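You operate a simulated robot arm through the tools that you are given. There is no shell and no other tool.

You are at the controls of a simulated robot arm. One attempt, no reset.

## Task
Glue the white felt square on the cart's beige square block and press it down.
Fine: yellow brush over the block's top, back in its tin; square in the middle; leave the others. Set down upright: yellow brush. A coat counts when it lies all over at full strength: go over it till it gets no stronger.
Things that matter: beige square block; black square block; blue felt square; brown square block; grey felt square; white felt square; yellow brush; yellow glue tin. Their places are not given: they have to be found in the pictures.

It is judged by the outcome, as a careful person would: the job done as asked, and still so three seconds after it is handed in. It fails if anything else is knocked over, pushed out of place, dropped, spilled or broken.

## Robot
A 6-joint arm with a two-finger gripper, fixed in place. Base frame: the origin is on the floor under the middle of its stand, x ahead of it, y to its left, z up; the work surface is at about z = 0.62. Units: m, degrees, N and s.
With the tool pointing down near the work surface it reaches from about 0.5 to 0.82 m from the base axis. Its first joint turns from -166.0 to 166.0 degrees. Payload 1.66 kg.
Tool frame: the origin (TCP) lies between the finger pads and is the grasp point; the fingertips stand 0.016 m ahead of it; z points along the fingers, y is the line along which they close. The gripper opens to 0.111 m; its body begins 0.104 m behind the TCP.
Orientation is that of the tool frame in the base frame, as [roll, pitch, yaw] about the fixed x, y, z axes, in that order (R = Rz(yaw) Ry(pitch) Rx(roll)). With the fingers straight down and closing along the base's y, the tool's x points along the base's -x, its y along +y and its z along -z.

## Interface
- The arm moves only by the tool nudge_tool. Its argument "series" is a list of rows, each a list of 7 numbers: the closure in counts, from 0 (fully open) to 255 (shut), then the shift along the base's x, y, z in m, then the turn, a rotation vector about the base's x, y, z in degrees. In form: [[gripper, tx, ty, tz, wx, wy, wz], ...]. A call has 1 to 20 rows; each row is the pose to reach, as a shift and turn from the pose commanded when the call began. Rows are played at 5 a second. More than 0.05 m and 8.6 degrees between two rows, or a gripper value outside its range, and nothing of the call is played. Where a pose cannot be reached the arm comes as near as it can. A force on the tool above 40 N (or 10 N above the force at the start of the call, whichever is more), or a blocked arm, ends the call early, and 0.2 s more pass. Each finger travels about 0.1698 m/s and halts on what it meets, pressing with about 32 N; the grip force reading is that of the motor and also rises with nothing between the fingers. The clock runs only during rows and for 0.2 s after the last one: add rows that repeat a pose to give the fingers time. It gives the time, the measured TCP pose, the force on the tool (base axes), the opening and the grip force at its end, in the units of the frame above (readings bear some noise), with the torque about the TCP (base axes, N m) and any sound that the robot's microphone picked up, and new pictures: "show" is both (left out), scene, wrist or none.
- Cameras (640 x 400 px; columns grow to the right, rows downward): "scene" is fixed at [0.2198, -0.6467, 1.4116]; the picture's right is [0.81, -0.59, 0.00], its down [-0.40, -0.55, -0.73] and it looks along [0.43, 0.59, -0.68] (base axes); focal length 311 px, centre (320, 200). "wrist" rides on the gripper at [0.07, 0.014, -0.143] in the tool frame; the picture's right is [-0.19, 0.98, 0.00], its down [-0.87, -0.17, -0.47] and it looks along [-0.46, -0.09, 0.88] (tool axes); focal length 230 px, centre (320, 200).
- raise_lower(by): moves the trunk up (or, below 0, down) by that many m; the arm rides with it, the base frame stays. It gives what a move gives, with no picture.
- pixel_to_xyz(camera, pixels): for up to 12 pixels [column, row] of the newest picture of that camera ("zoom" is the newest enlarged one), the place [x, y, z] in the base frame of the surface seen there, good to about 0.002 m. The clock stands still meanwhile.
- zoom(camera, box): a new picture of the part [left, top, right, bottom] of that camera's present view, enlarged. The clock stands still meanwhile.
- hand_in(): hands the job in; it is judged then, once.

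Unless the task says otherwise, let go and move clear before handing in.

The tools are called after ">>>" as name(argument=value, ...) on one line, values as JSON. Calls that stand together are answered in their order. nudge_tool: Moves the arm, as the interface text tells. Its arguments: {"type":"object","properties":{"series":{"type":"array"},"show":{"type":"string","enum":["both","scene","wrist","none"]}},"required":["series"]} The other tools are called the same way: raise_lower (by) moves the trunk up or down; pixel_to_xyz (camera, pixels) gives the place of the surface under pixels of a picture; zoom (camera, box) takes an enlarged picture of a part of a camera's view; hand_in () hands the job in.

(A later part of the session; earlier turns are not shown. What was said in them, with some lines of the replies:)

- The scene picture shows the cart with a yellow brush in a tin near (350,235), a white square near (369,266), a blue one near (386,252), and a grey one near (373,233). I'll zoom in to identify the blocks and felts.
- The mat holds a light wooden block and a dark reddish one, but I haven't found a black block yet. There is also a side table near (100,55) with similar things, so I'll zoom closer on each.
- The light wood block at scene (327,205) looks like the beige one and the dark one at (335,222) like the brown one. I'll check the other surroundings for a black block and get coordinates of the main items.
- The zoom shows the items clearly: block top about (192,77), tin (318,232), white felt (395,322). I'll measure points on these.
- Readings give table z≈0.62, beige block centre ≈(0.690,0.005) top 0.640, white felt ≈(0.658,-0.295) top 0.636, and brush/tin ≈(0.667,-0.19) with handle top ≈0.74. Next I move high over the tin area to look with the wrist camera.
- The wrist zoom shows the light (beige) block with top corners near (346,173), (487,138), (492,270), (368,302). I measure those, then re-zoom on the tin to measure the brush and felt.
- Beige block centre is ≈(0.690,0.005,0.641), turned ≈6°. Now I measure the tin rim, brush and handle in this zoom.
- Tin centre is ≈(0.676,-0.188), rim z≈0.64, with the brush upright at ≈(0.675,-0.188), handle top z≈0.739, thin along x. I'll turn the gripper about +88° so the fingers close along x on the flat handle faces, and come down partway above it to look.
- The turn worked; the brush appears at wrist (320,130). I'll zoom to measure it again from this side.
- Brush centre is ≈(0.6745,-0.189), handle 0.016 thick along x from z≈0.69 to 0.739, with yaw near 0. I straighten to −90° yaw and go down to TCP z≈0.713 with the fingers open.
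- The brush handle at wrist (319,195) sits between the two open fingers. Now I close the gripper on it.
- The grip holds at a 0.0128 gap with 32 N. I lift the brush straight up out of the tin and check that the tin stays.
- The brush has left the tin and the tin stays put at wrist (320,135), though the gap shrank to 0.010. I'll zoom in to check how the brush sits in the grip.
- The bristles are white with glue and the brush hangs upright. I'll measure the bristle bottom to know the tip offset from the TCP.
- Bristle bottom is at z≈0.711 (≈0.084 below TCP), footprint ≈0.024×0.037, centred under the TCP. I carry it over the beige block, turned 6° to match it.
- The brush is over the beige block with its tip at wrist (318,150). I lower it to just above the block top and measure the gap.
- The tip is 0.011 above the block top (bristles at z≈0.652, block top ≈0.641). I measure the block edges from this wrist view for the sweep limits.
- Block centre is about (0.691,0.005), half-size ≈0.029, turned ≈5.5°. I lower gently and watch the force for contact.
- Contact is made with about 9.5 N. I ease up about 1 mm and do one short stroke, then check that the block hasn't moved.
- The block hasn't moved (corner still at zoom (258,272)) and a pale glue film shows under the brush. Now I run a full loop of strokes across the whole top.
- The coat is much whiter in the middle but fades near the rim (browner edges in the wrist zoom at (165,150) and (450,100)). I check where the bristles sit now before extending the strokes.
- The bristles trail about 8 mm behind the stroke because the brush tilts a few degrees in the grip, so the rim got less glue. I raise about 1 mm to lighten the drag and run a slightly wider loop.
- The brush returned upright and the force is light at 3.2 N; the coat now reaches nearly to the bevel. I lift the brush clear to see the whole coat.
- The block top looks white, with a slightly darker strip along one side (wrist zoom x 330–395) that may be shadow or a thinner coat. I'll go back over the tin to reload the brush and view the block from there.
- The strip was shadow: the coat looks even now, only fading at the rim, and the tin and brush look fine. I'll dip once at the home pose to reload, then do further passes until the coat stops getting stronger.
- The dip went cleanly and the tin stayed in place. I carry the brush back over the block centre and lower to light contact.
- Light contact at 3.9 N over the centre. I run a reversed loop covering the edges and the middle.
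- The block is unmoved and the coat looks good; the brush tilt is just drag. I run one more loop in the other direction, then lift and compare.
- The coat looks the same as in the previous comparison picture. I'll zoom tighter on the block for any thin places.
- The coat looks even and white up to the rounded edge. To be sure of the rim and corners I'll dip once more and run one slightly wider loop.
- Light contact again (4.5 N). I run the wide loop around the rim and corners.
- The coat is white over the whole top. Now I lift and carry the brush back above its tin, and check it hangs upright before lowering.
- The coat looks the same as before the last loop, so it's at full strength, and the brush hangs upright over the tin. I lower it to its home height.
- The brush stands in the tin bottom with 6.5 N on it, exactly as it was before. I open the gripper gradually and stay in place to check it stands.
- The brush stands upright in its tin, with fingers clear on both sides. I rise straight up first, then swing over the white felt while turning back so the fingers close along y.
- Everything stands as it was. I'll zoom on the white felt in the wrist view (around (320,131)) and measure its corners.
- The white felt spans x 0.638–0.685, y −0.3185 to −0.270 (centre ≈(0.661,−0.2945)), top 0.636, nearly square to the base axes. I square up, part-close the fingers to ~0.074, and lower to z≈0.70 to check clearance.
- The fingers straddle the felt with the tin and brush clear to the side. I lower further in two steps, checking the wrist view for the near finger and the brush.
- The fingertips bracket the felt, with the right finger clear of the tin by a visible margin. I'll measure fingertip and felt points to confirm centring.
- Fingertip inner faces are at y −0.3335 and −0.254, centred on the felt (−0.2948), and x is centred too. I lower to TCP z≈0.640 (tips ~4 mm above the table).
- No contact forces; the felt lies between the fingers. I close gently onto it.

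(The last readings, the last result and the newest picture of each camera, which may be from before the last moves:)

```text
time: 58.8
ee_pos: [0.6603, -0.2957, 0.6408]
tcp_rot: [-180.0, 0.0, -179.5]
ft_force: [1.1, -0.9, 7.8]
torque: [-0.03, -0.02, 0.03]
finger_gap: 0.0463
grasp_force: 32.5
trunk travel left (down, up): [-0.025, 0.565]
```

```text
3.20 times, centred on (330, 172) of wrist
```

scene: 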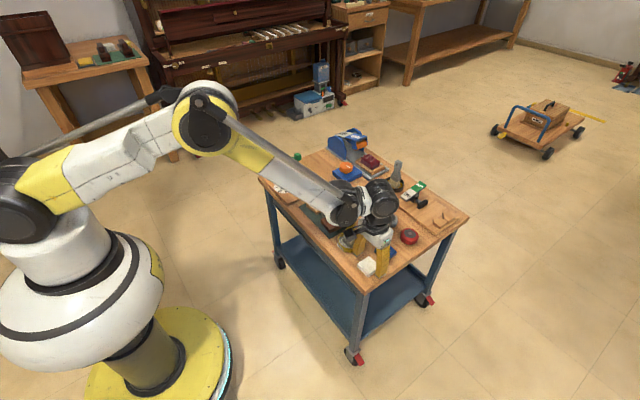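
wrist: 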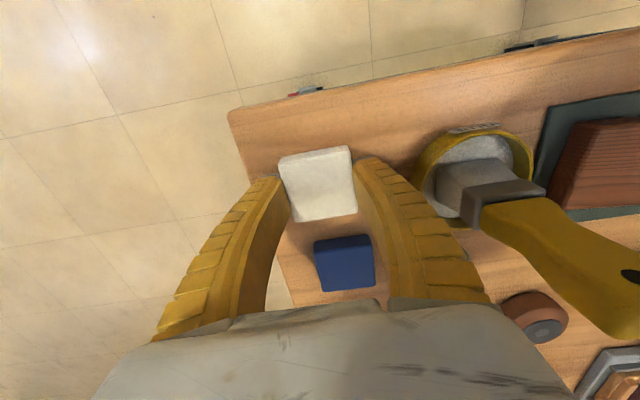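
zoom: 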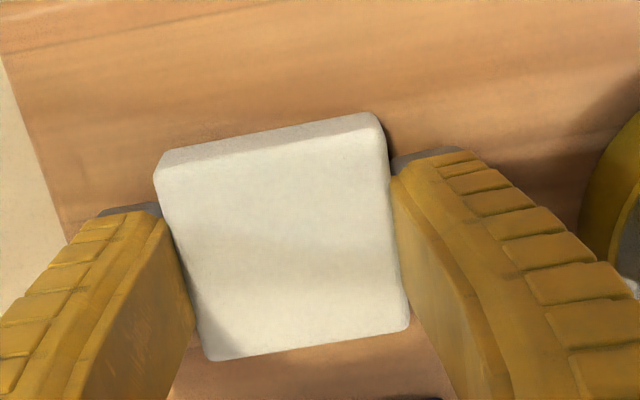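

The felt is gripped at 0.0463 with 32 N. I lift straight up and check that it comes along level.

>>> nudge_tool(series=[[200, 0, 0, 0.01, 0, 0, 0], [200, 0, 0, 0.03, 0, 0, 0], [200, 0, 0, 0.06, 0, 0, 0], [200, 0, 0, 0.1, 0, 0, 0], [200, 0, 0, 0.14, 0, 0, 0], [200, 0, 0, 0.18, 0, 0, 0], [200, 0, 0, 0.2, 0, 0, 0], [200, 0, 0, 0.2, 0, 0, 0]])

>>> zoom(camera="wrist", box=[230, 110, 430, 235])

>>> zoom(camera="scene", box=[320, 150, 440, 270])

```text
time: 60.6
ee_pos: [0.663, -0.2949, 0.84]
tcp_rot: [-179.9, 0.0, -179.4]
ft_force: [0.1, -0.6, -0.3]
torque: [0.03, -0.02, 0.02]
finger_gap: 0.0449
grasp_force: 32.1
trunk travel left (down, up): [-0.025, 0.565]
```

scene: 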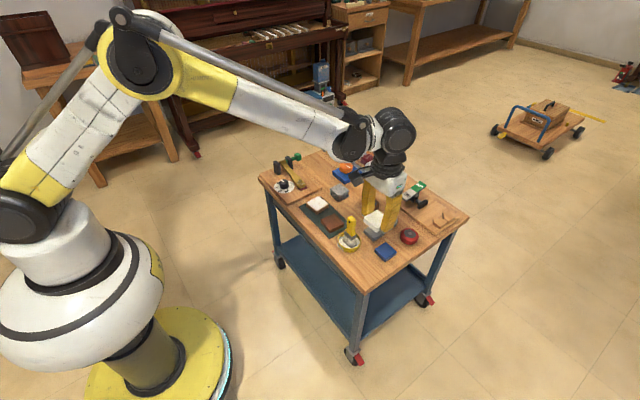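
wrist: 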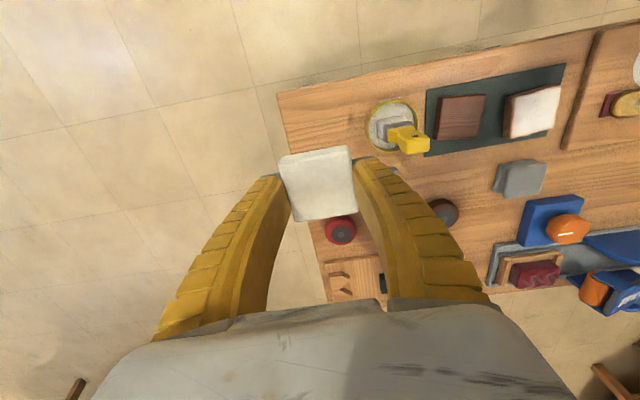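

```text
3.20 times, centred on (330, 172) of wrist
```

zoom: 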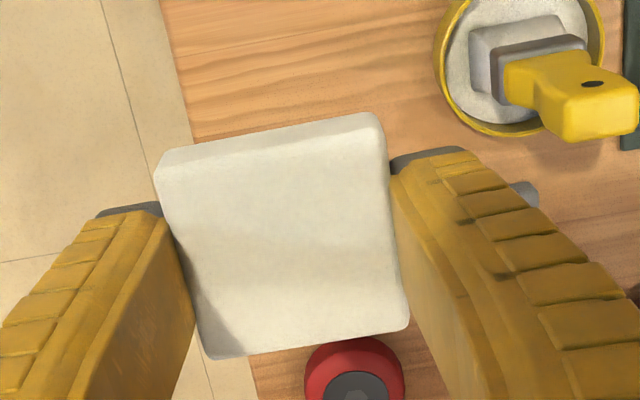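

```text
3.33 times, centred on (380, 210) of scene
```

zoom: 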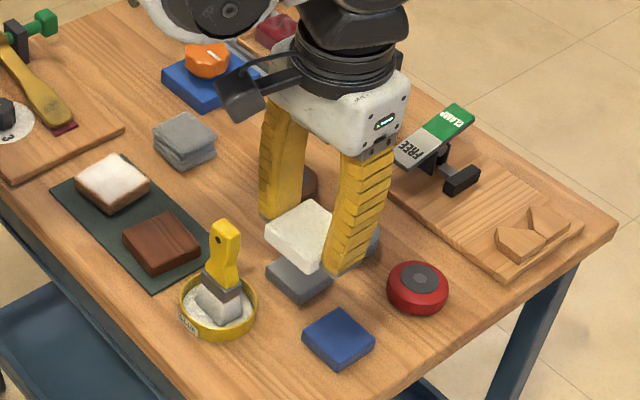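

The felt came up level in the grip. I measure it in hand so I can place it centred on the block.

>>> zoom(camera="wrist", box=[260, 130, 380, 230])

>>> pixel_to_xyz(camera="wrist", pixels=[[282, 163], [348, 149], [355, 211], [296, 218], [318, 184], [317, 156], [326, 214]])

>>> pixel_to_xyz(camera="wrist", pixels=[[507, 99], [560, 87], [552, 128], [511, 137], [532, 112], [440, 100], [484, 98], [478, 139], [437, 141]])

```text
4.00 times, centred on (320, 180) of wrist
```

zoom: 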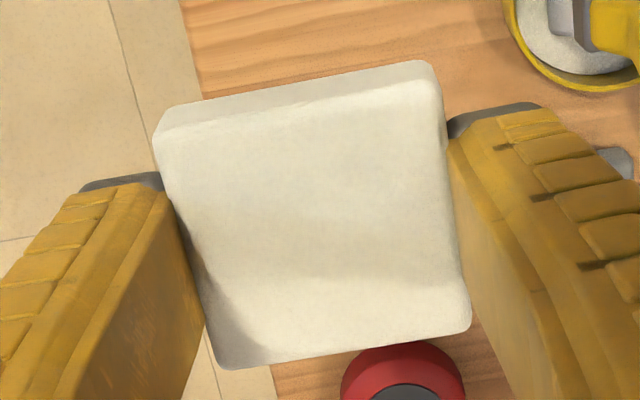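

```text
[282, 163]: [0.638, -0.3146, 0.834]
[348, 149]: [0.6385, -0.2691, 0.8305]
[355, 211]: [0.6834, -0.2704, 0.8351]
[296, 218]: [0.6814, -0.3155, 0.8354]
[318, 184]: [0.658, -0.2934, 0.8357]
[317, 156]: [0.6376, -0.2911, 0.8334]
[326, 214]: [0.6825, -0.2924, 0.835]
```

```text
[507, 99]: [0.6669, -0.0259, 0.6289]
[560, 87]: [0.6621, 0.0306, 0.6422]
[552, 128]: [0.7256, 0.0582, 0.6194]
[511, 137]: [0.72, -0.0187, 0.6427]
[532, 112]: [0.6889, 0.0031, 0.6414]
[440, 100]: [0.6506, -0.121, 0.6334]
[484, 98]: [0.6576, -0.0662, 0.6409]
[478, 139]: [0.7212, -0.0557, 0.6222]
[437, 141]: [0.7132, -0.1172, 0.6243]
```

Felt in hand is centred under the TCP with its bottom ≈0.0206 below the TCP. I carry it high over the brush to above the beige block, turning 5.5° to match the block.

>>> nudge_tool(series=[[200, 0.004, 0.04, 0, 0, 0, 0.7], [200, 0.008, 0.08, 0, 0, 0, 1.4], [200, 0.012, 0.12, 0, 0, 0, 2.1], [200, 0.016, 0.16, 0, 0, 0, 2.8], [200, 0.02, 0.2, 0, 0, 0, 3.5], [200, 0.024, 0.24, 0, 0, 0, 4.2], [200, 0.028, 0.275, 0, 0, 0, 5], [200, 0.03, 0.299, 0, 0, 0, 5.5], [200, 0.03, 0.299, -0.04, 0, 0, 5.5], [200, 0.03, 0.299, -0.08, 0, 0, 5.5], [200, 0.03, 0.299, -0.12, 0, 0, 5.5], [200, 0.03, 0.299, -0.13, 0, 0, 5.5], [200, 0.03, 0.299, -0.13, 0, 0, 5.5]])

>>> zoom(camera="scene", box=[295, 160, 355, 220])

>>> zoom(camera="wrist", box=[240, 90, 400, 230])

```text
time: 63.4
ee_pos: [0.691, 0.0047, 0.7105]
tcp_rot: [179.9, 0.0, -174.0]
ft_force: [-0.2, -0.5, -0.5]
torque: [0.01, -0.01, 0.01]
finger_gap: 0.0449
grasp_force: 31.8
trunk travel left (down, up): [-0.025, 0.565]
```

scene: 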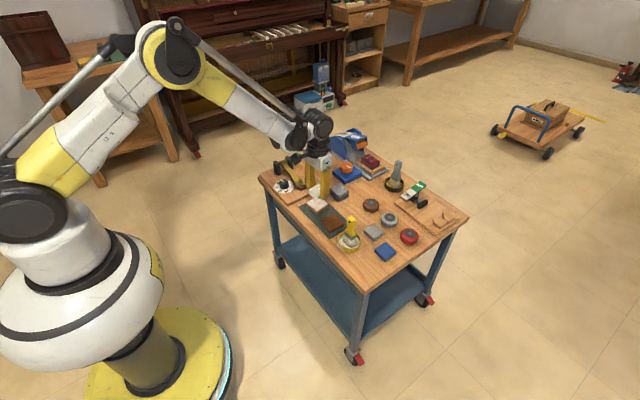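
wrist: 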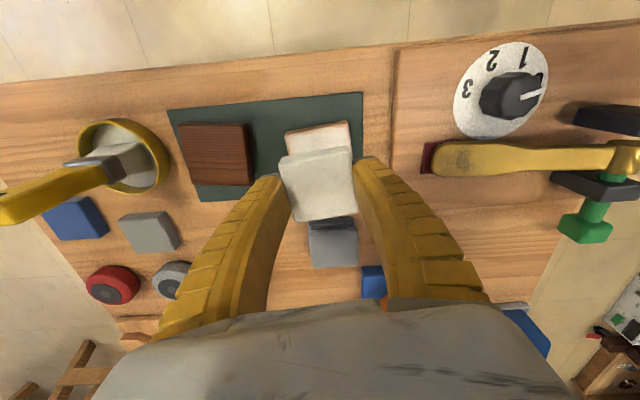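

```text
6.67 times, centred on (325, 190) of scene
```

zoom: 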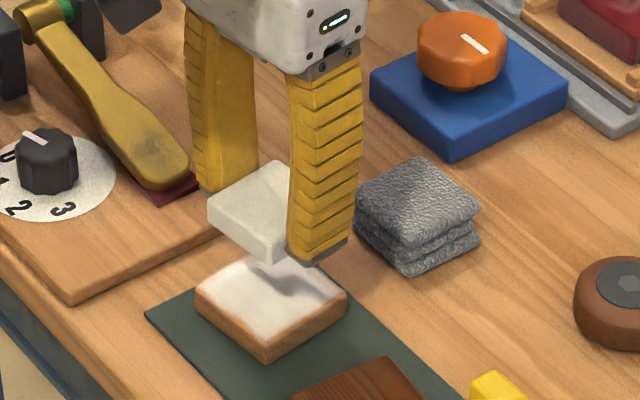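

```text
2.86 times, centred on (320, 160) of wrist
```

zoom: 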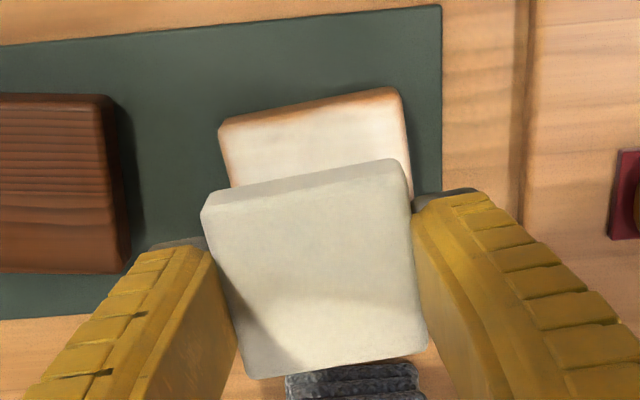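

The felt is above the block and nearly aligned. I lower until it is about 1 cm above the block and measure both again.

>>> nudge_tool(series=[[200, 0, 0, -0.015, 0, 0, 0], [200, 0, 0, -0.03, 0, 0, 0], [200, 0, 0, -0.038, 0, 0, 0], [200, 0, 0, -0.038, 0, 0, 0]])

>>> zoom(camera="wrist", box=[260, 110, 380, 230])

>>> zoom(camera="scene", box=[305, 180, 345, 220])

```text
time: 64.4
ee_pos: [0.6911, 0.0042, 0.6714]
tcp_rot: [-180.0, 0.0, -174.0]
ft_force: [-1.3, 0.0, 0.5]
torque: [0.03, 0.01, -0.02]
finger_gap: 0.0452
grasp_force: 31.8
trunk travel left (down, up): [-0.025, 0.565]
```

scene: 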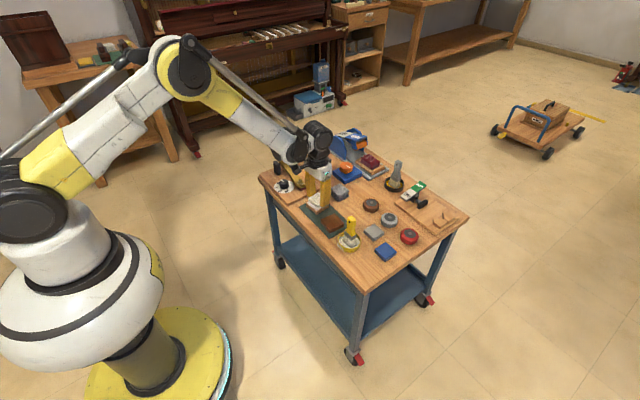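
wrist: 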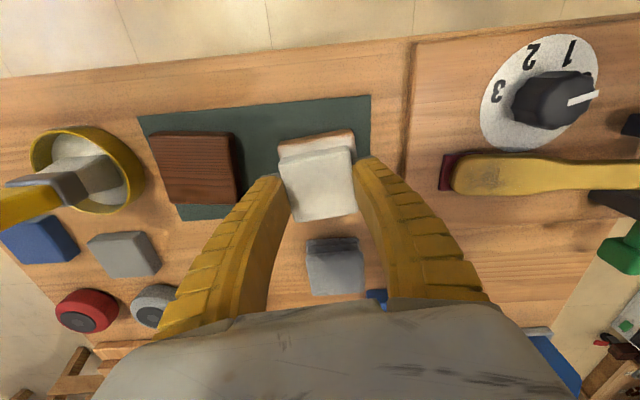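

```text
3.33 times, centred on (320, 170) of wrist
```

zoom: 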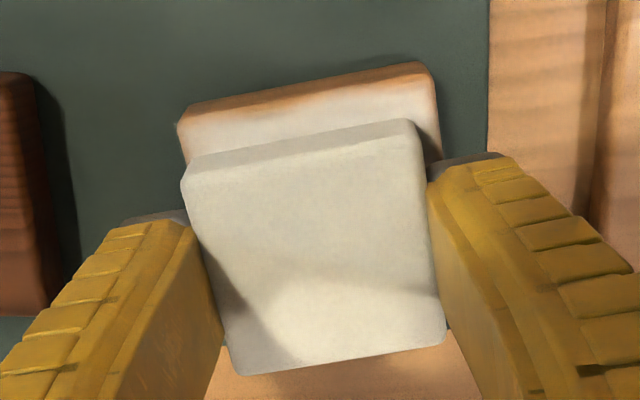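

```text
10.00 times, centred on (325, 200) of scene
```

zoom: 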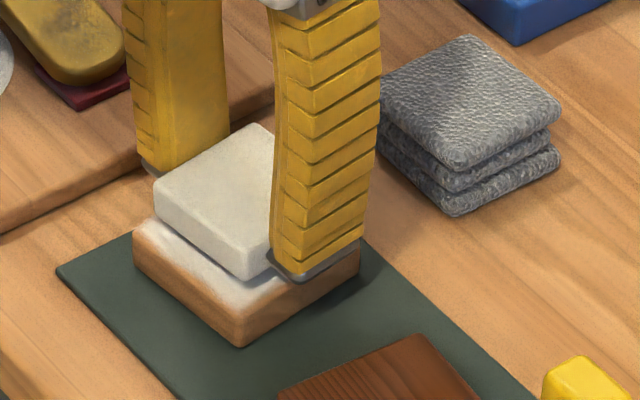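

The felt hovers just above the block. I measure its corners and the block's from the scene zoom.

>>> pixel_to_xyz(camera="zoom", pixels=[[160, 188], [256, 130], [248, 245], [200, 190], [141, 232], [240, 312], [352, 240], [190, 275], [300, 280], [155, 205], [247, 272], [190, 240]])

>>> pixel_to_xyz(camera="wrist", pixels=[[283, 164], [349, 150], [355, 211], [298, 219], [316, 157], [326, 215], [318, 186]])

>>> pixel_to_xyz(camera="wrist", pixels=[[281, 147], [351, 133], [315, 142], [280, 155], [354, 148], [300, 146], [335, 138]])

```text
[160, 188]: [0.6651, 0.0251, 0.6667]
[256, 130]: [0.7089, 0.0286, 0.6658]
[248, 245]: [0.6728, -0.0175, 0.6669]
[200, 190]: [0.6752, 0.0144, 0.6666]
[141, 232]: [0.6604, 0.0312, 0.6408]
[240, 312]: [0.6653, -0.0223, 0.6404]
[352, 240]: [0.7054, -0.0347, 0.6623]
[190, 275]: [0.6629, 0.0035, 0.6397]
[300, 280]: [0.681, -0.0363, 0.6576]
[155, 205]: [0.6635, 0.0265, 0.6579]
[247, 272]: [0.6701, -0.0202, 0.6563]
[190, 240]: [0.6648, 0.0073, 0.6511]
```

```text
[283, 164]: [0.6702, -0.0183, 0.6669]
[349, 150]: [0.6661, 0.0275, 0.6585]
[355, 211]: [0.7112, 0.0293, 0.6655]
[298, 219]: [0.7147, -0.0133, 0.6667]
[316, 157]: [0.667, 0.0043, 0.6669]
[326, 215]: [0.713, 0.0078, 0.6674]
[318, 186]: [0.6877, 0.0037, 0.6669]
```

```text
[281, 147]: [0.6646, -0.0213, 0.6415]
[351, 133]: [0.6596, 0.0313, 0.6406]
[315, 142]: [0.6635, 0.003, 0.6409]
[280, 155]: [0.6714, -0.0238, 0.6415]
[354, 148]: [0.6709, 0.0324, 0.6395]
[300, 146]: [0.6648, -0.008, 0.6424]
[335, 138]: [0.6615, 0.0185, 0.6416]
```

Felt centre is ≈(0.690,0.0055) versus block centre ≈(0.6917,0.005), so I shift +1.6 mm in x and lower ~9.5 mm until light contact.

>>> nudge_tool(series=[[200, 0.0016, -0.0003, 0, 0, 0, 0], [200, 0.0016, -0.0003, -0.003, 0, 0, 0], [200, 0.0016, -0.0003, -0.006, 0, 0, 0], [200, 0.0016, -0.0003, -0.0085, 0, 0, 0], [200, 0.0016, -0.0003, -0.0085, 0, 0, 0]], show="scene")

>>> zoom(camera="scene", box=[305, 180, 345, 220])

>>> zoom(camera="wrist", box=[260, 110, 380, 230])

```text
time: 65.6
ee_pos: [0.6922, 0.0037, 0.6636]
tcp_rot: [-180.0, 0.0, -174.0]
ft_force: [0.8, 0.4, -0.9]
torque: [-0.02, 0.0, 0.0]
finger_gap: 0.045
grasp_force: 32.0
trunk travel left (down, up): [-0.025, 0.565]
```

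scene: 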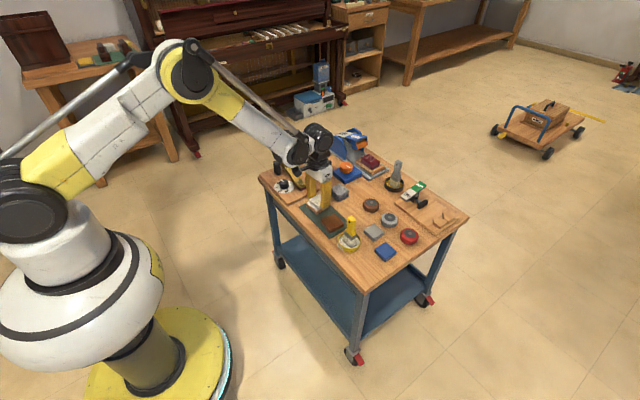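

```text
10.00 times, centred on (325, 200) of scene
```

zoom: 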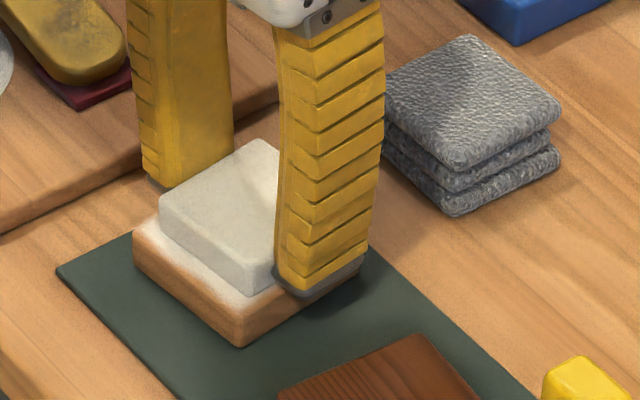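

```text
3.33 times, centred on (320, 170) of wrist
```

zoom: 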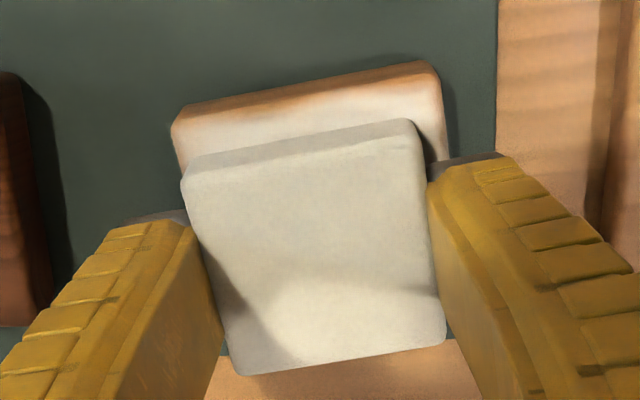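

No contact yet. The wrist zoom suggests the felt sits slightly toward −y on the block, so I'll zoom more finely and measure edges on both sides before setting it down.

>>> zoom(camera="wrist", box=[270, 120, 320, 170])

>>> zoom(camera="wrist", box=[325, 115, 375, 165])

```text
8.00 times, centred on (295, 145) of wrist
```

zoom: 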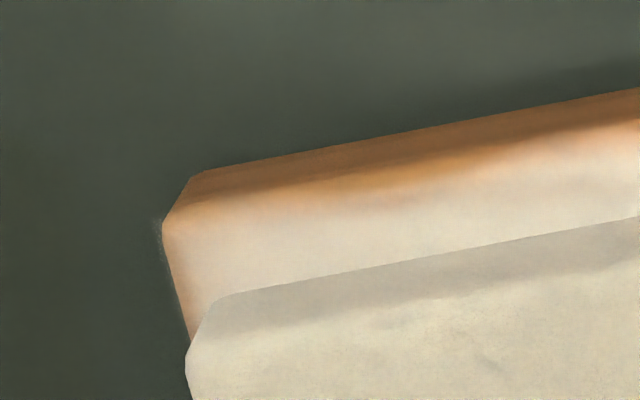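

```text
8.00 times, centred on (350, 140) of wrist
```

zoom: 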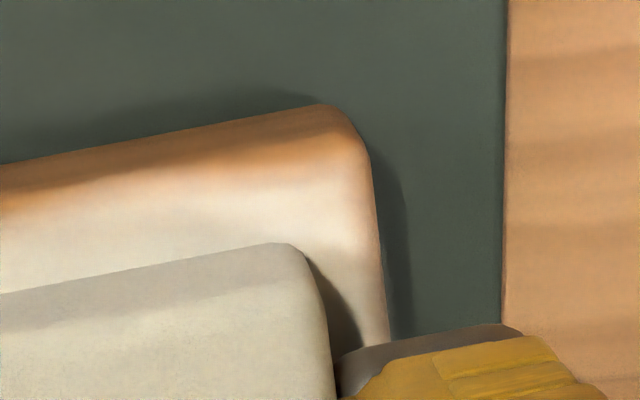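

I measure right-side edge points in this zoom.

>>> pixel_to_xyz(camera="zoom", pixels=[[376, 250], [372, 200], [380, 290], [386, 320], [300, 262], [318, 305], [327, 345], [332, 385], [200, 150], [200, 280], [345, 350], [310, 280]])

>>> zoom(camera="wrist", box=[270, 120, 320, 170])

```text
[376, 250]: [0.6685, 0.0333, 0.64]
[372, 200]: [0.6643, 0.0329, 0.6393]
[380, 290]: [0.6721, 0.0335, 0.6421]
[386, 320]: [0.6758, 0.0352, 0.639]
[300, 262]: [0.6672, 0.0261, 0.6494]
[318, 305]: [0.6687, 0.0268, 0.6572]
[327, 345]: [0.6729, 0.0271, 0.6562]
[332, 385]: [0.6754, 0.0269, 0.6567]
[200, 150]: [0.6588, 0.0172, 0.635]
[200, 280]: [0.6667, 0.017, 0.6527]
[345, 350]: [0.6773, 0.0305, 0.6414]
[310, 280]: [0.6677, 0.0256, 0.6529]
```

```text
8.00 times, centred on (295, 145) of wrist
```

zoom: 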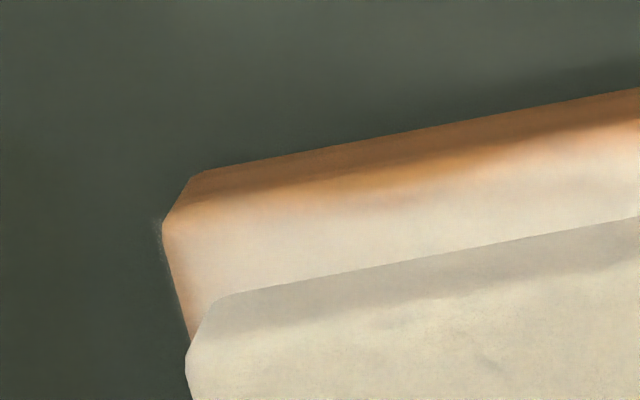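

>>> pixel_to_xyz(camera="zoom", pixels=[[170, 240], [178, 275], [186, 310], [191, 330], [190, 365], [193, 390], [200, 360], [215, 310], [230, 180], [230, 205], [400, 165], [400, 262]])

>>> pixel_to_xyz(camera="zoom", pixels=[[400, 142], [400, 180], [400, 270], [400, 295], [550, 115], [550, 150], [550, 240], [550, 270], [240, 170], [240, 205], [240, 300], [240, 330]])

```text
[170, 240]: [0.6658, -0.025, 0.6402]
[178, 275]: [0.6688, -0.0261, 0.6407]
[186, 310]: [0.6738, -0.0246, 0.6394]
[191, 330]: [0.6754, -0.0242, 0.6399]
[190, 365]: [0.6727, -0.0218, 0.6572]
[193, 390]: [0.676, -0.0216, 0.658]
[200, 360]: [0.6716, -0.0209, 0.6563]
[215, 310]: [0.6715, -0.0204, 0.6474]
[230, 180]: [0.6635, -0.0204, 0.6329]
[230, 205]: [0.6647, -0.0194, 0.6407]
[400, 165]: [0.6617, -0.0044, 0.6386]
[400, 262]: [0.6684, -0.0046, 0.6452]
```

```text
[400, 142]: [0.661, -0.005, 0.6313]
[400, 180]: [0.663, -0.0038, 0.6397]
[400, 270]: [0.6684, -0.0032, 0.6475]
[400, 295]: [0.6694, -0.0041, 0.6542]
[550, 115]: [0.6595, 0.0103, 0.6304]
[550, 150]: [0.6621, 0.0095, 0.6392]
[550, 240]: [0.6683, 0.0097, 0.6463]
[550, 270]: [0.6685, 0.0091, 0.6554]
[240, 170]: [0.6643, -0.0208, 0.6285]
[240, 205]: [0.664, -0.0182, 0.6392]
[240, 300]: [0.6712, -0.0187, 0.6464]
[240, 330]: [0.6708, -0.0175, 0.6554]
```

Felt edges measured relative to the block give about 1.3 mm too far in +x and 1.5 mm too far in −y. I correct that while still hovering and re-check.

>>> nudge_tool(series=[[200, -0.0013, 0.0015, 0, 0, 0, 0], [200, -0.0013, 0.0015, 0, 0, 0, 0]], show="wrist")

>>> zoom(camera="wrist", box=[325, 115, 375, 165])

>>> pixel_to_xyz(camera="zoom", pixels=[[200, 200], [100, 200]])

>>> zoom(camera="wrist", box=[270, 120, 320, 170])

```text
time: 66.2
ee_pos: [0.6902, 0.0047, 0.6635]
tcp_rot: [180.0, 0.0, -174.0]
ft_force: [0.1, 1.1, -0.4]
torque: [-0.02, 0.01, -0.02]
finger_gap: 0.0449
grasp_force: 31.9
trunk travel left (down, up): [-0.025, 0.565]
```

wrist: 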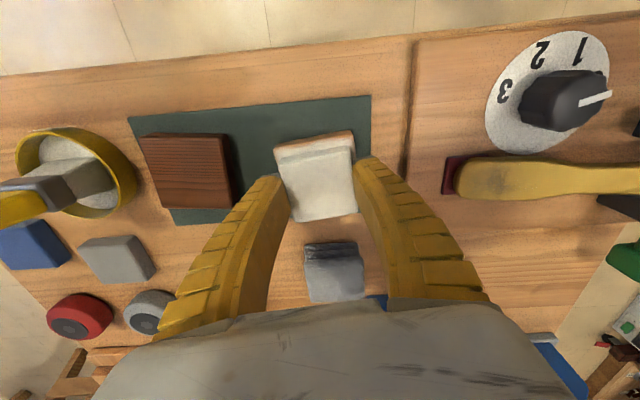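

```text
8.00 times, centred on (350, 140) of wrist
```

zoom: 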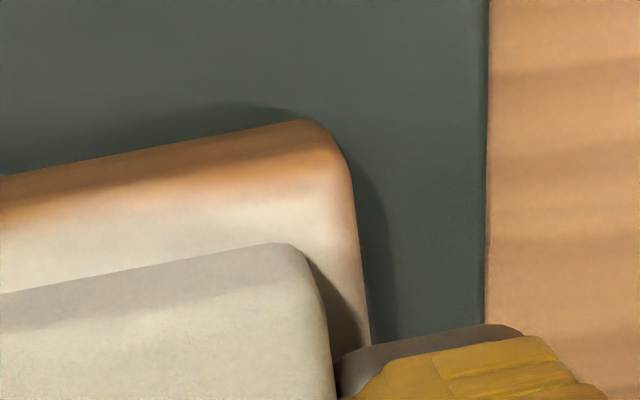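

```text
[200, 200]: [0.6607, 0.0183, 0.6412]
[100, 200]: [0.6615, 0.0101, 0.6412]
```

```text
8.00 times, centred on (295, 145) of wrist
```

zoom: 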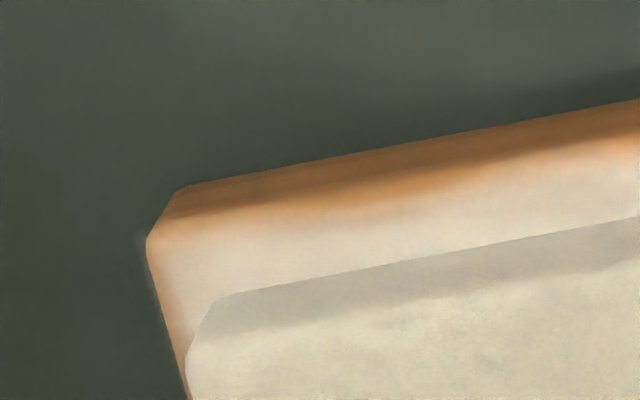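

Now both sides of the block show a visible margin beside the felt. I measure once more on the left and near sides.

>>> pixel_to_xyz(camera="zoom", pixels=[[156, 265], [168, 310], [178, 345], [190, 365], [194, 390], [400, 155], [400, 170], [400, 268], [400, 280], [550, 125], [550, 240], [550, 250]])

>>> zoom(camera="wrist", box=[325, 115, 375, 165])

>>> pixel_to_xyz(camera="zoom", pixels=[[353, 210], [357, 240], [363, 290], [366, 315], [318, 305], [327, 345], [332, 385], [310, 280], [200, 148], [200, 268], [100, 165], [100, 285]])

```text
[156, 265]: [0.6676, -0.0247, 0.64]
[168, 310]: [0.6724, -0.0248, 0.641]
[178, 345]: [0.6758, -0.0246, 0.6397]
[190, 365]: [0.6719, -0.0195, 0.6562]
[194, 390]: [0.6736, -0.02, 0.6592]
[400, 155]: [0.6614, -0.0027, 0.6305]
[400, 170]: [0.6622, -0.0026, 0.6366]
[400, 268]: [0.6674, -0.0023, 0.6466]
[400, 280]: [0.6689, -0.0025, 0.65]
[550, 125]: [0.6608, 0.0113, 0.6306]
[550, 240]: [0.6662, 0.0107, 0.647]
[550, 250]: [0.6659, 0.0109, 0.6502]
```

```text
8.00 times, centred on (350, 140) of wrist
```

zoom: 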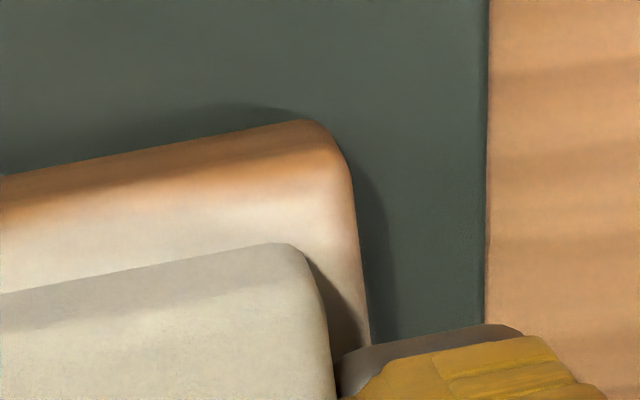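

```text
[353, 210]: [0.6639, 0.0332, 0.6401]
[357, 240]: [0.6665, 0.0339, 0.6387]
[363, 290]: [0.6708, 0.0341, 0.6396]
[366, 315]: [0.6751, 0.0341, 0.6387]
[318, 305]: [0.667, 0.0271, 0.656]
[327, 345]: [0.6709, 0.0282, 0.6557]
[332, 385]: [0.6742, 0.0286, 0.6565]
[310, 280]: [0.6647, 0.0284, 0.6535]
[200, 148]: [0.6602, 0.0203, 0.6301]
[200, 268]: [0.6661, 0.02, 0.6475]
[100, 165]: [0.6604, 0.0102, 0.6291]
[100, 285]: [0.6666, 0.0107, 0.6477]
```

Margins are now about 5–6 mm on the measured sides (left −0.0248/−0.0198, right 0.0341/0.0283, near 0.661/0.667), so it's centred. I lower gently to contact.

>>> nudge_tool(series=[[200, 0, 0, -0.001, 0, 0, 0], [200, 0, 0, -0.002, 0, 0, 0], [200, 0, 0, -0.002, 0, 0, 0]], show="none")

```text
time: 67.0
ee_pos: [0.6912, 0.0048, 0.6614]
tcp_rot: [180.0, 0.0, -174.0]
ft_force: [4.0, -0.5, 14.0]
torque: [-0.03, 0.0, -0.03]
finger_gap: 0.0457
grasp_force: 32.3
trunk travel left (down, up): [-0.025, 0.565]
```

The felt is in contact with about 14 N pressing it onto the glue. I hold briefly, then open the fingers gradually.

>>> nudge_tool(series=[[200, 0, 0, 0, 0, 0, 0], [200, 0, 0, 0, 0, 0, 0], [200, 0, 0, 0, 0, 0, 0], [145, 0, 0, 0, 0, 0, 0], [130, 0, 0, 0, 0, 0, 0], [115, 0, 0, 0, 0, 0, 0], [95, 0, 0, 0, 0, 0, 0], [80, 0, 0, 0, 0, 0, 0], [80, 0, 0, 0, 0, 0, 0]])

>>> zoom(camera="wrist", box=[260, 110, 380, 230])

>>> zoom(camera="scene", box=[305, 180, 345, 220])

```text
time: 69.0
ee_pos: [0.6912, 0.0052, 0.6609]
tcp_rot: [180.0, 0.1, -174.0]
ft_force: [-0.8, -0.7, 0.2]
torque: [-0.02, -0.01, 0.03]
finger_gap: 0.0774
grasp_force: 1.2
trunk travel left (down, up): [-0.025, 0.565]
```

scene: 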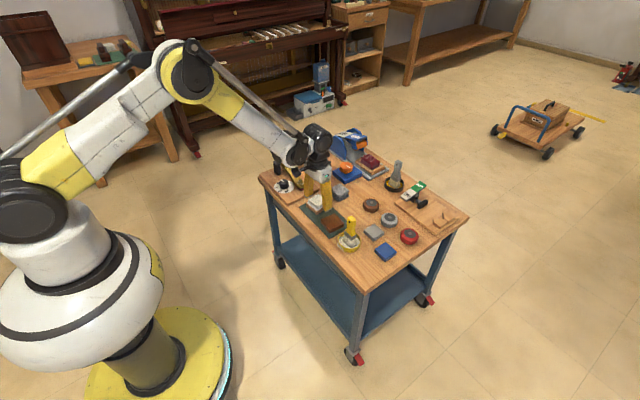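
wrist: 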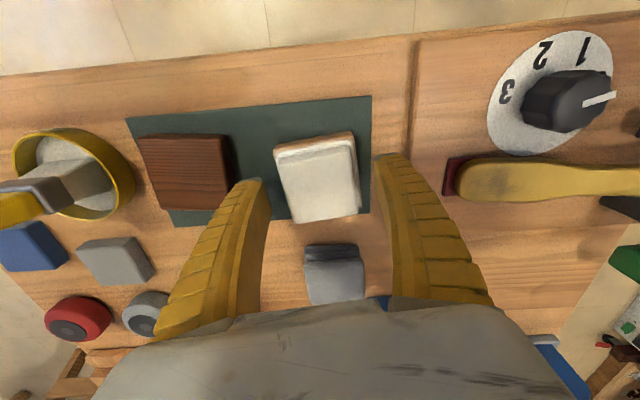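

```text
3.33 times, centred on (320, 170) of wrist
```

zoom: 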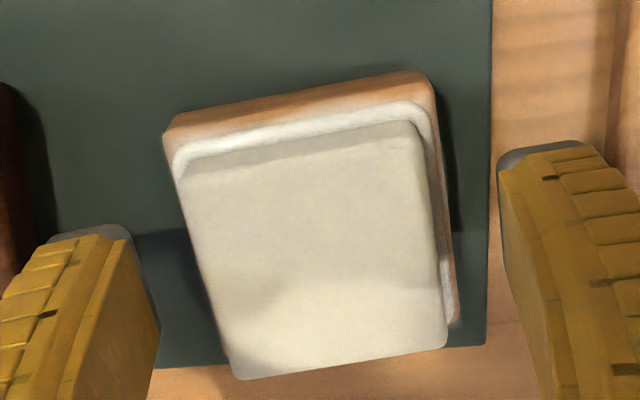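

```text
10.00 times, centred on (325, 200) of scene
```

zoom: 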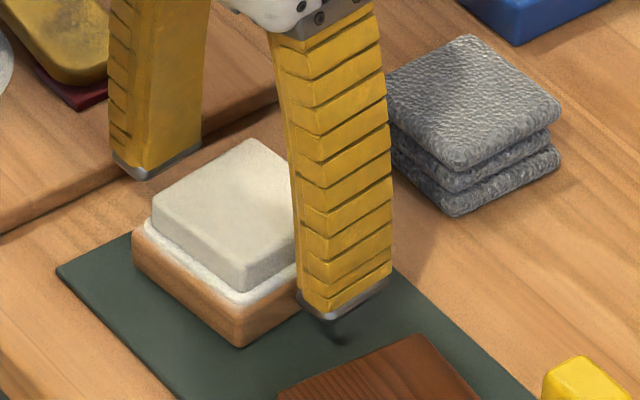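

The felt lies flat and centred on the block with a glue line around it. I rise clear, close the fingers, and look before pressing.

>>> nudge_tool(series=[[80, 0, 0, 0.015, 0, 0, 0], [80, 0, 0, 0.035, 0, 0, 0], [80, 0, 0, 0.06, 0, 0, 0], [150, 0, 0, 0.06, 0, 0, 0], [220, 0, 0, 0.06, 0, 0, 0], [255, 0, 0, 0.06, 0, 0, 0], [255, 0, 0, 0.06, 0, 0, 0]])

>>> zoom(camera="wrist", box=[260, 90, 380, 210])

>>> zoom(camera="scene", box=[300, 170, 350, 220])

```text
time: 70.6
ee_pos: [0.6914, 0.0047, 0.7217]
tcp_rot: [-180.0, -0.1, -174.1]
ft_force: [-0.2, 0.9, -0.8]
torque: [0.0, -0.03, 0.02]
finger_gap: 0.0
grasp_force: 29.2
trunk travel left (down, up): [-0.025, 0.565]
```

scene: 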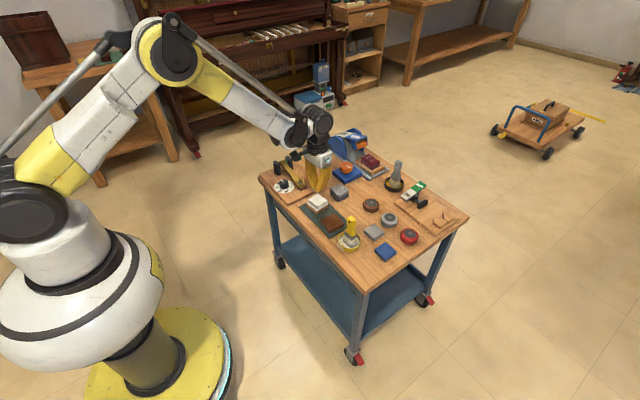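
wrist: 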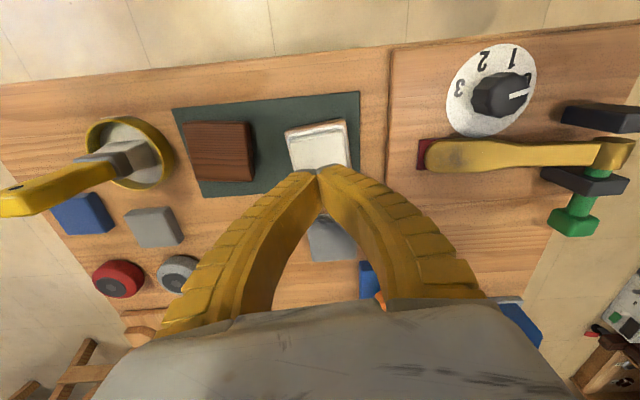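

```text
3.33 times, centred on (320, 150) of wrist
```

zoom: 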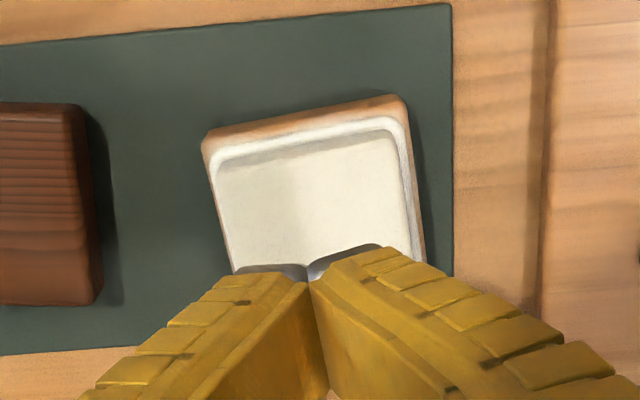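

```text
8.00 times, centred on (325, 195) of scene
```

zoom: 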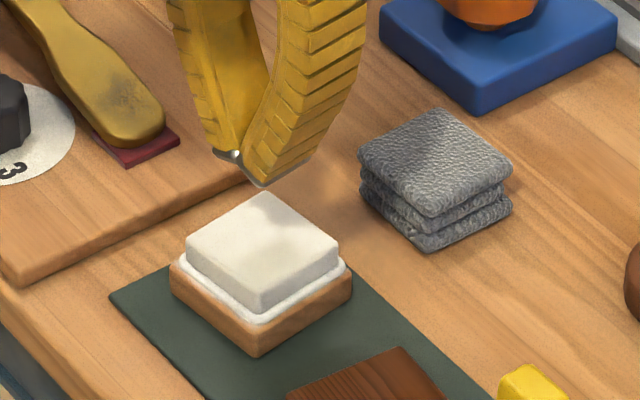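

The felt sits well centred with an even glue border. With the fingers closed I lower toward its middle, slowly, watching the force.

>>> nudge_tool(series=[[255, 0, 0, -0.02, 0, 0, 0], [255, 0, 0, -0.036, 0, 0, 0], [255, 0, 0, -0.04, 0, 0, 0], [255, 0, 0, -0.043, 0, 0, 0], [255, 0, 0, -0.043, 0, 0, 0]], show="none")

>>> zoom(camera="scene", box=[300, 170, 350, 220])

```text
time: 71.8
ee_pos: [0.6914, 0.006, 0.6786]
tcp_rot: [179.9, -0.1, -174.0]
ft_force: [-0.2, -0.1, 0.3]
torque: [0.06, 0.0, 0.02]
finger_gap: 0.0002
grasp_force: 28.2
trunk travel left (down, up): [-0.025, 0.565]
```

```text
8.00 times, centred on (325, 195) of scene
```

zoom: 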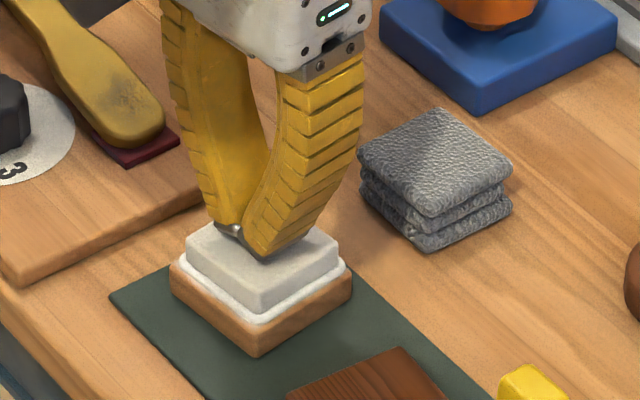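

The closed fingertips are just above the felt's middle. I go down by small steps to make contact.

>>> nudge_tool(series=[[255, 0, 0, -0.002, 0, 0, 0], [255, 0, 0, -0.004, 0, 0, 0], [255, 0, 0, -0.005, 0, 0, 0], [255, 0, 0, -0.005, 0, 0, 0]], show="none")

```text
time: 72.8
ee_pos: [0.6908, 0.0054, 0.6741]
tcp_rot: [-179.9, 0.0, -174.0]
ft_force: [0.4, -0.5, -0.5]
torque: [0.01, -0.06, 0.03]
finger_gap: 0.0
grasp_force: 28.5
trunk travel left (down, up): [-0.025, 0.565]
```

No contact yet at z≈0.674. I continue down in 1 mm steps.

>>> nudge_tool(series=[[255, 0, 0, -0.001, 0, 0, 0], [255, 0, 0, -0.002, 0, 0, 0], [255, 0, 0, -0.002, 0, 0, 0]], show="none")

```text
time: 73.6
ee_pos: [0.6912, 0.0052, 0.6721]
tcp_rot: [-179.9, 0.0, -174.0]
ft_force: [0.4, -0.6, 0.7]
torque: [0.03, -0.01, 0.02]
finger_gap: 0.0001
grasp_force: 28.5
trunk travel left (down, up): [-0.025, 0.565]
```

>>> nudge_tool(series=[[255, 0, 0, -0.001, 0, 0, 0], [255, 0, 0, -0.002, 0, 0, 0], [255, 0, 0, -0.002, 0, 0, 0]], show="none")

```text
time: 74.4
ee_pos: [0.6911, 0.0047, 0.6697]
tcp_rot: [179.9, 0.0, -174.1]
ft_force: [2.6, -0.2, 8.2]
torque: [0.02, -0.06, -0.01]
finger_gap: 0.0059
grasp_force: 28.8
trunk travel left (down, up): [-0.025, 0.565]
```

Contact made at 8.2 N. I press further by 2 mm and hold.

>>> nudge_tool(series=[[255, 0, 0, -0.001, 0, 0, 0], [255, 0, 0, -0.002, 0, 0, 0], [255, 0, 0, -0.002, 0, 0, 0], [255, 0, 0, -0.002, 0, 0, 0]], show="scene")

>>> zoom(camera="scene", box=[300, 170, 350, 220])

```text
time: 75.4
ee_pos: [0.691, 0.0048, 0.6694]
tcp_rot: [-180.0, 0.2, -174.1]
ft_force: [3.7, -1.2, 19.1]
torque: [0.03, -0.04, 0.0]
finger_gap: 0.0056
grasp_force: 28.5
trunk travel left (down, up): [-0.025, 0.565]
```

scene: 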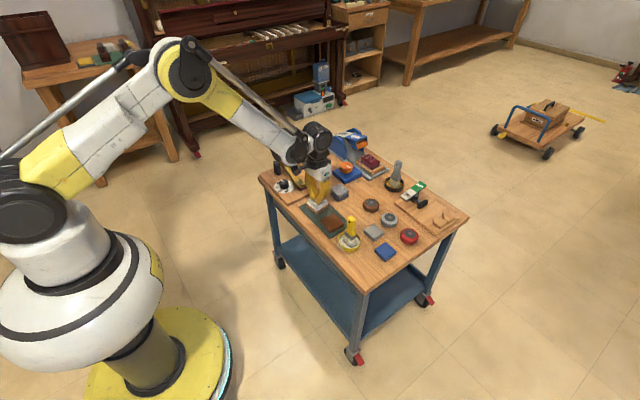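

```text
8.00 times, centred on (325, 195) of scene
```

zoom: 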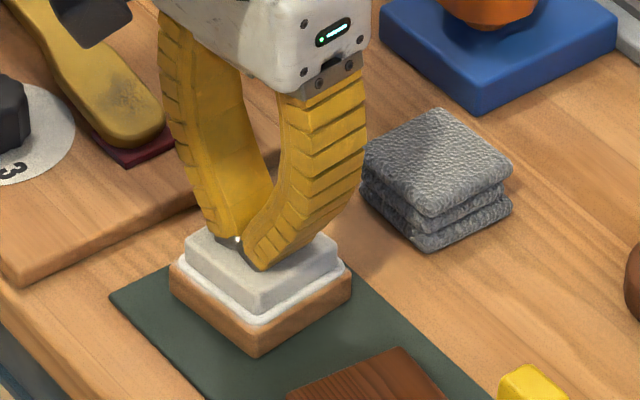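

Pressing at 19 N with the felt staying put. I press about 1.5 mm more (staying well under 40 N) and hold for about three seconds.

>>> nudge_tool(series=[[255, 0, 0, -0.0008, 0, 0, 0], [255, 0, 0, -0.0015, 0, 0, 0], [255, 0, 0, -0.0015, 0, 0, 0], [255, 0, 0, -0.0015, 0, 0, 0], [255, 0, 0, -0.0015, 0, 0, 0], [255, 0, 0, -0.0015, 0, 0, 0], [255, 0, 0, -0.0015, 0, 0, 0], [255, 0, 0, -0.0015, 0, 0, 0], [255, 0, 0, -0.0015, 0, 0, 0], [255, 0, 0, -0.0015, 0, 0, 0], [255, 0, 0, -0.0015, 0, 0, 0], [255, 0, 0, -0.0015, 0, 0, 0], [255, 0, 0, -0.0015, 0, 0, 0], [255, 0, 0, -0.0015, 0, 0, 0], [255, 0, 0, -0.0015, 0, 0, 0]], show="none")

```text
time: 78.6
ee_pos: [0.6911, 0.0052, 0.6663]
tcp_rot: [-180.0, 0.1, -174.0]
ft_force: [0.4, -0.4, 18.7]
torque: [0.02, 0.02, -0.02]
finger_gap: 0.0058
grasp_force: 28.9
trunk travel left (down, up): [-0.025, 0.565]
```

The press held at about 19 N for three seconds. I lift off straight up and check the result.

>>> nudge_tool(series=[[255, 0, 0, 0.005, 0, 0, 0], [255, 0, 0, 0.02, 0, 0, 0], [255, 0, 0, 0.05, 0, 0, 0], [255, 0, 0, 0.09, 0, 0, 0], [255, 0, 0, 0.13, 0, 0, 0], [255, -0.02, 0.03, 0.16, 0, 0, 0], [255, -0.04, 0.06, 0.18, 0, 0, 0], [255, -0.04, 0.06, 0.18, 0, 0, 0]])

>>> zoom(camera="scene", box=[300, 180, 350, 230])

>>> zoom(camera="wrist", box=[180, 80, 400, 220])

>>> zoom(camera="scene", box=[250, 120, 480, 290])

```text
time: 80.4
ee_pos: [0.6496, 0.0652, 0.8456]
tcp_rot: [180.0, 0.0, -173.9]
ft_force: [0.4, -0.2, 0.1]
torque: [-0.03, -0.02, 0.0]
finger_gap: 0.0002
grasp_force: 28.1
trunk travel left (down, up): [-0.025, 0.565]
```

scene: 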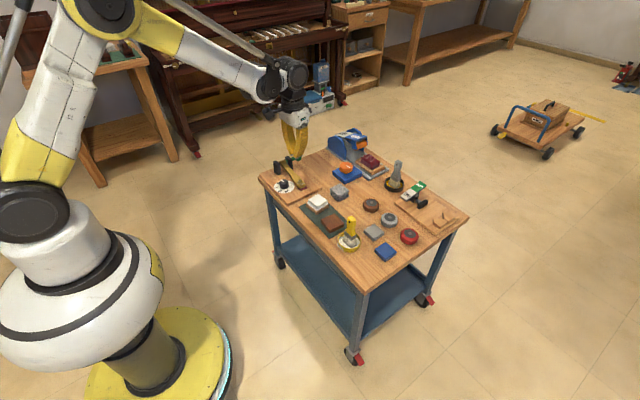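
wrist: 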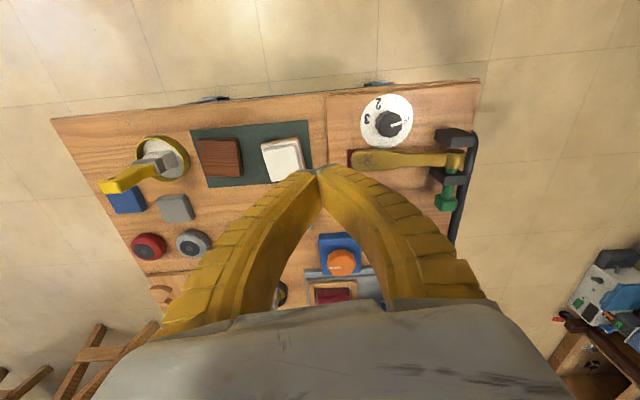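

```text
8.00 times, centred on (325, 205) of scene
```

zoom: 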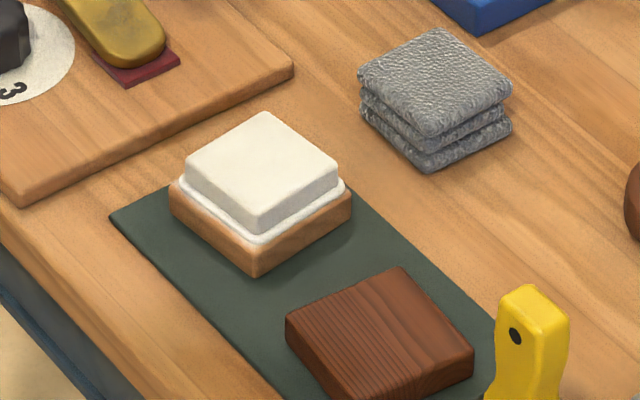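

```text
2.86 times, centred on (290, 150) of wrist
```

zoom: 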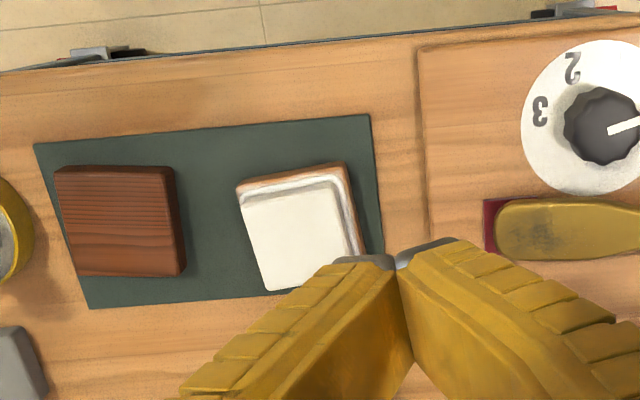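

```text
2.35 times, centred on (365, 205) of scene
```

zoom: 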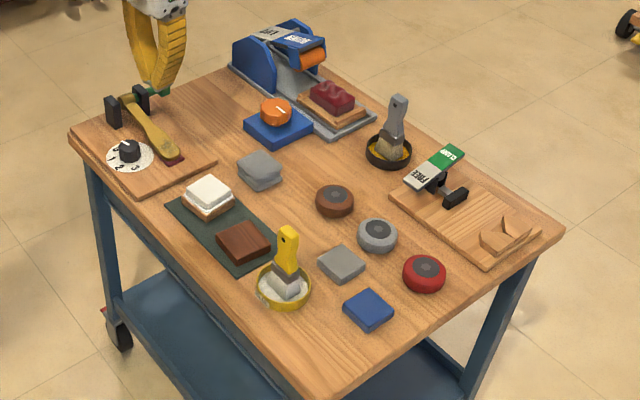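

The felt sits on the block, the brush stands in its tin, and everything else is where it was. I'll measure the felt's centring once more before handing in.

>>> zoom(camera="scene", box=[305, 185, 345, 220])

>>> pixel_to_xyz(camera="scene", pixels=[[317.5, 201], [350, 216]])

```text
11.43 times, centred on (325, 202) of scene
```

zoom: 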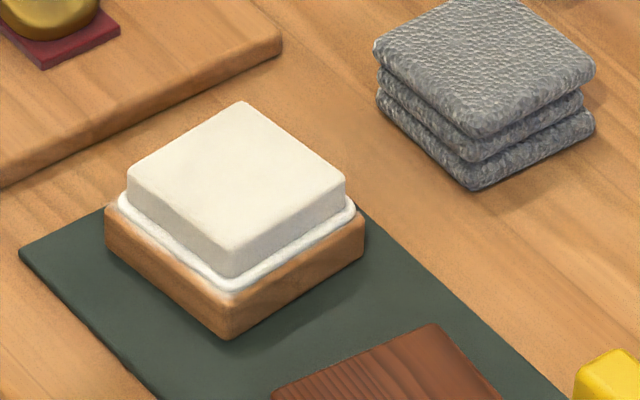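

```text
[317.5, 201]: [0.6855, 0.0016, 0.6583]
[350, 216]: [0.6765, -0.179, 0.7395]
```

>>> pixel_to_xyz(camera="zoom", pixels=[[133, 170], [242, 107], [340, 180], [232, 245], [108, 215], [228, 305], [361, 220], [180, 230], [165, 265], [290, 240], [298, 272], [330, 215]])

```text
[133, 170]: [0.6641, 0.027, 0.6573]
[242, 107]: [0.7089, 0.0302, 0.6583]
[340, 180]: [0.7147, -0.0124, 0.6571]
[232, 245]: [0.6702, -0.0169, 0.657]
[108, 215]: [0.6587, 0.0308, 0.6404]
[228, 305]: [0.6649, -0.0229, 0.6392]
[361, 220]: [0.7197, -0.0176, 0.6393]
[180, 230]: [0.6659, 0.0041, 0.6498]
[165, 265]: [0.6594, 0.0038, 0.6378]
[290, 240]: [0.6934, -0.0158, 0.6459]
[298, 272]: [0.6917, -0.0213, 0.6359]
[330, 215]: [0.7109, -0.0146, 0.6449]
```

Felt centre (0.6895,0.007) matches the block centre (0.689,0.0066) to within a millimetre. The brush is upright in its tin at (0.676,−0.179), nothing else has moved, and the arm is clear, so I hand in.

>>> hand_in()

```text
The job is handed in.
```

The white felt square is glued to the beige block and pressed down, and the job is handed in. The tool only confirmed receipt; I haven't seen a verdict.

- **Glue coat:** I brushed the whole top with the yellow brush until another pass made no visible difference. The only fade left was at the rounded edge. The block may have moved by up to a millimetre while I brushed it.
- **Yellow brush:** it is back in its tin and standing upright.
- **Felt:** its measured centre is within about 1 mm of the block's centre and it is turned to match. I pressed it at about 19 N for roughly three seconds, and it stayed in place when I lifted off.
- **Everything else:** it looked unmoved in the last pictures. I never found a black square block on the cart.
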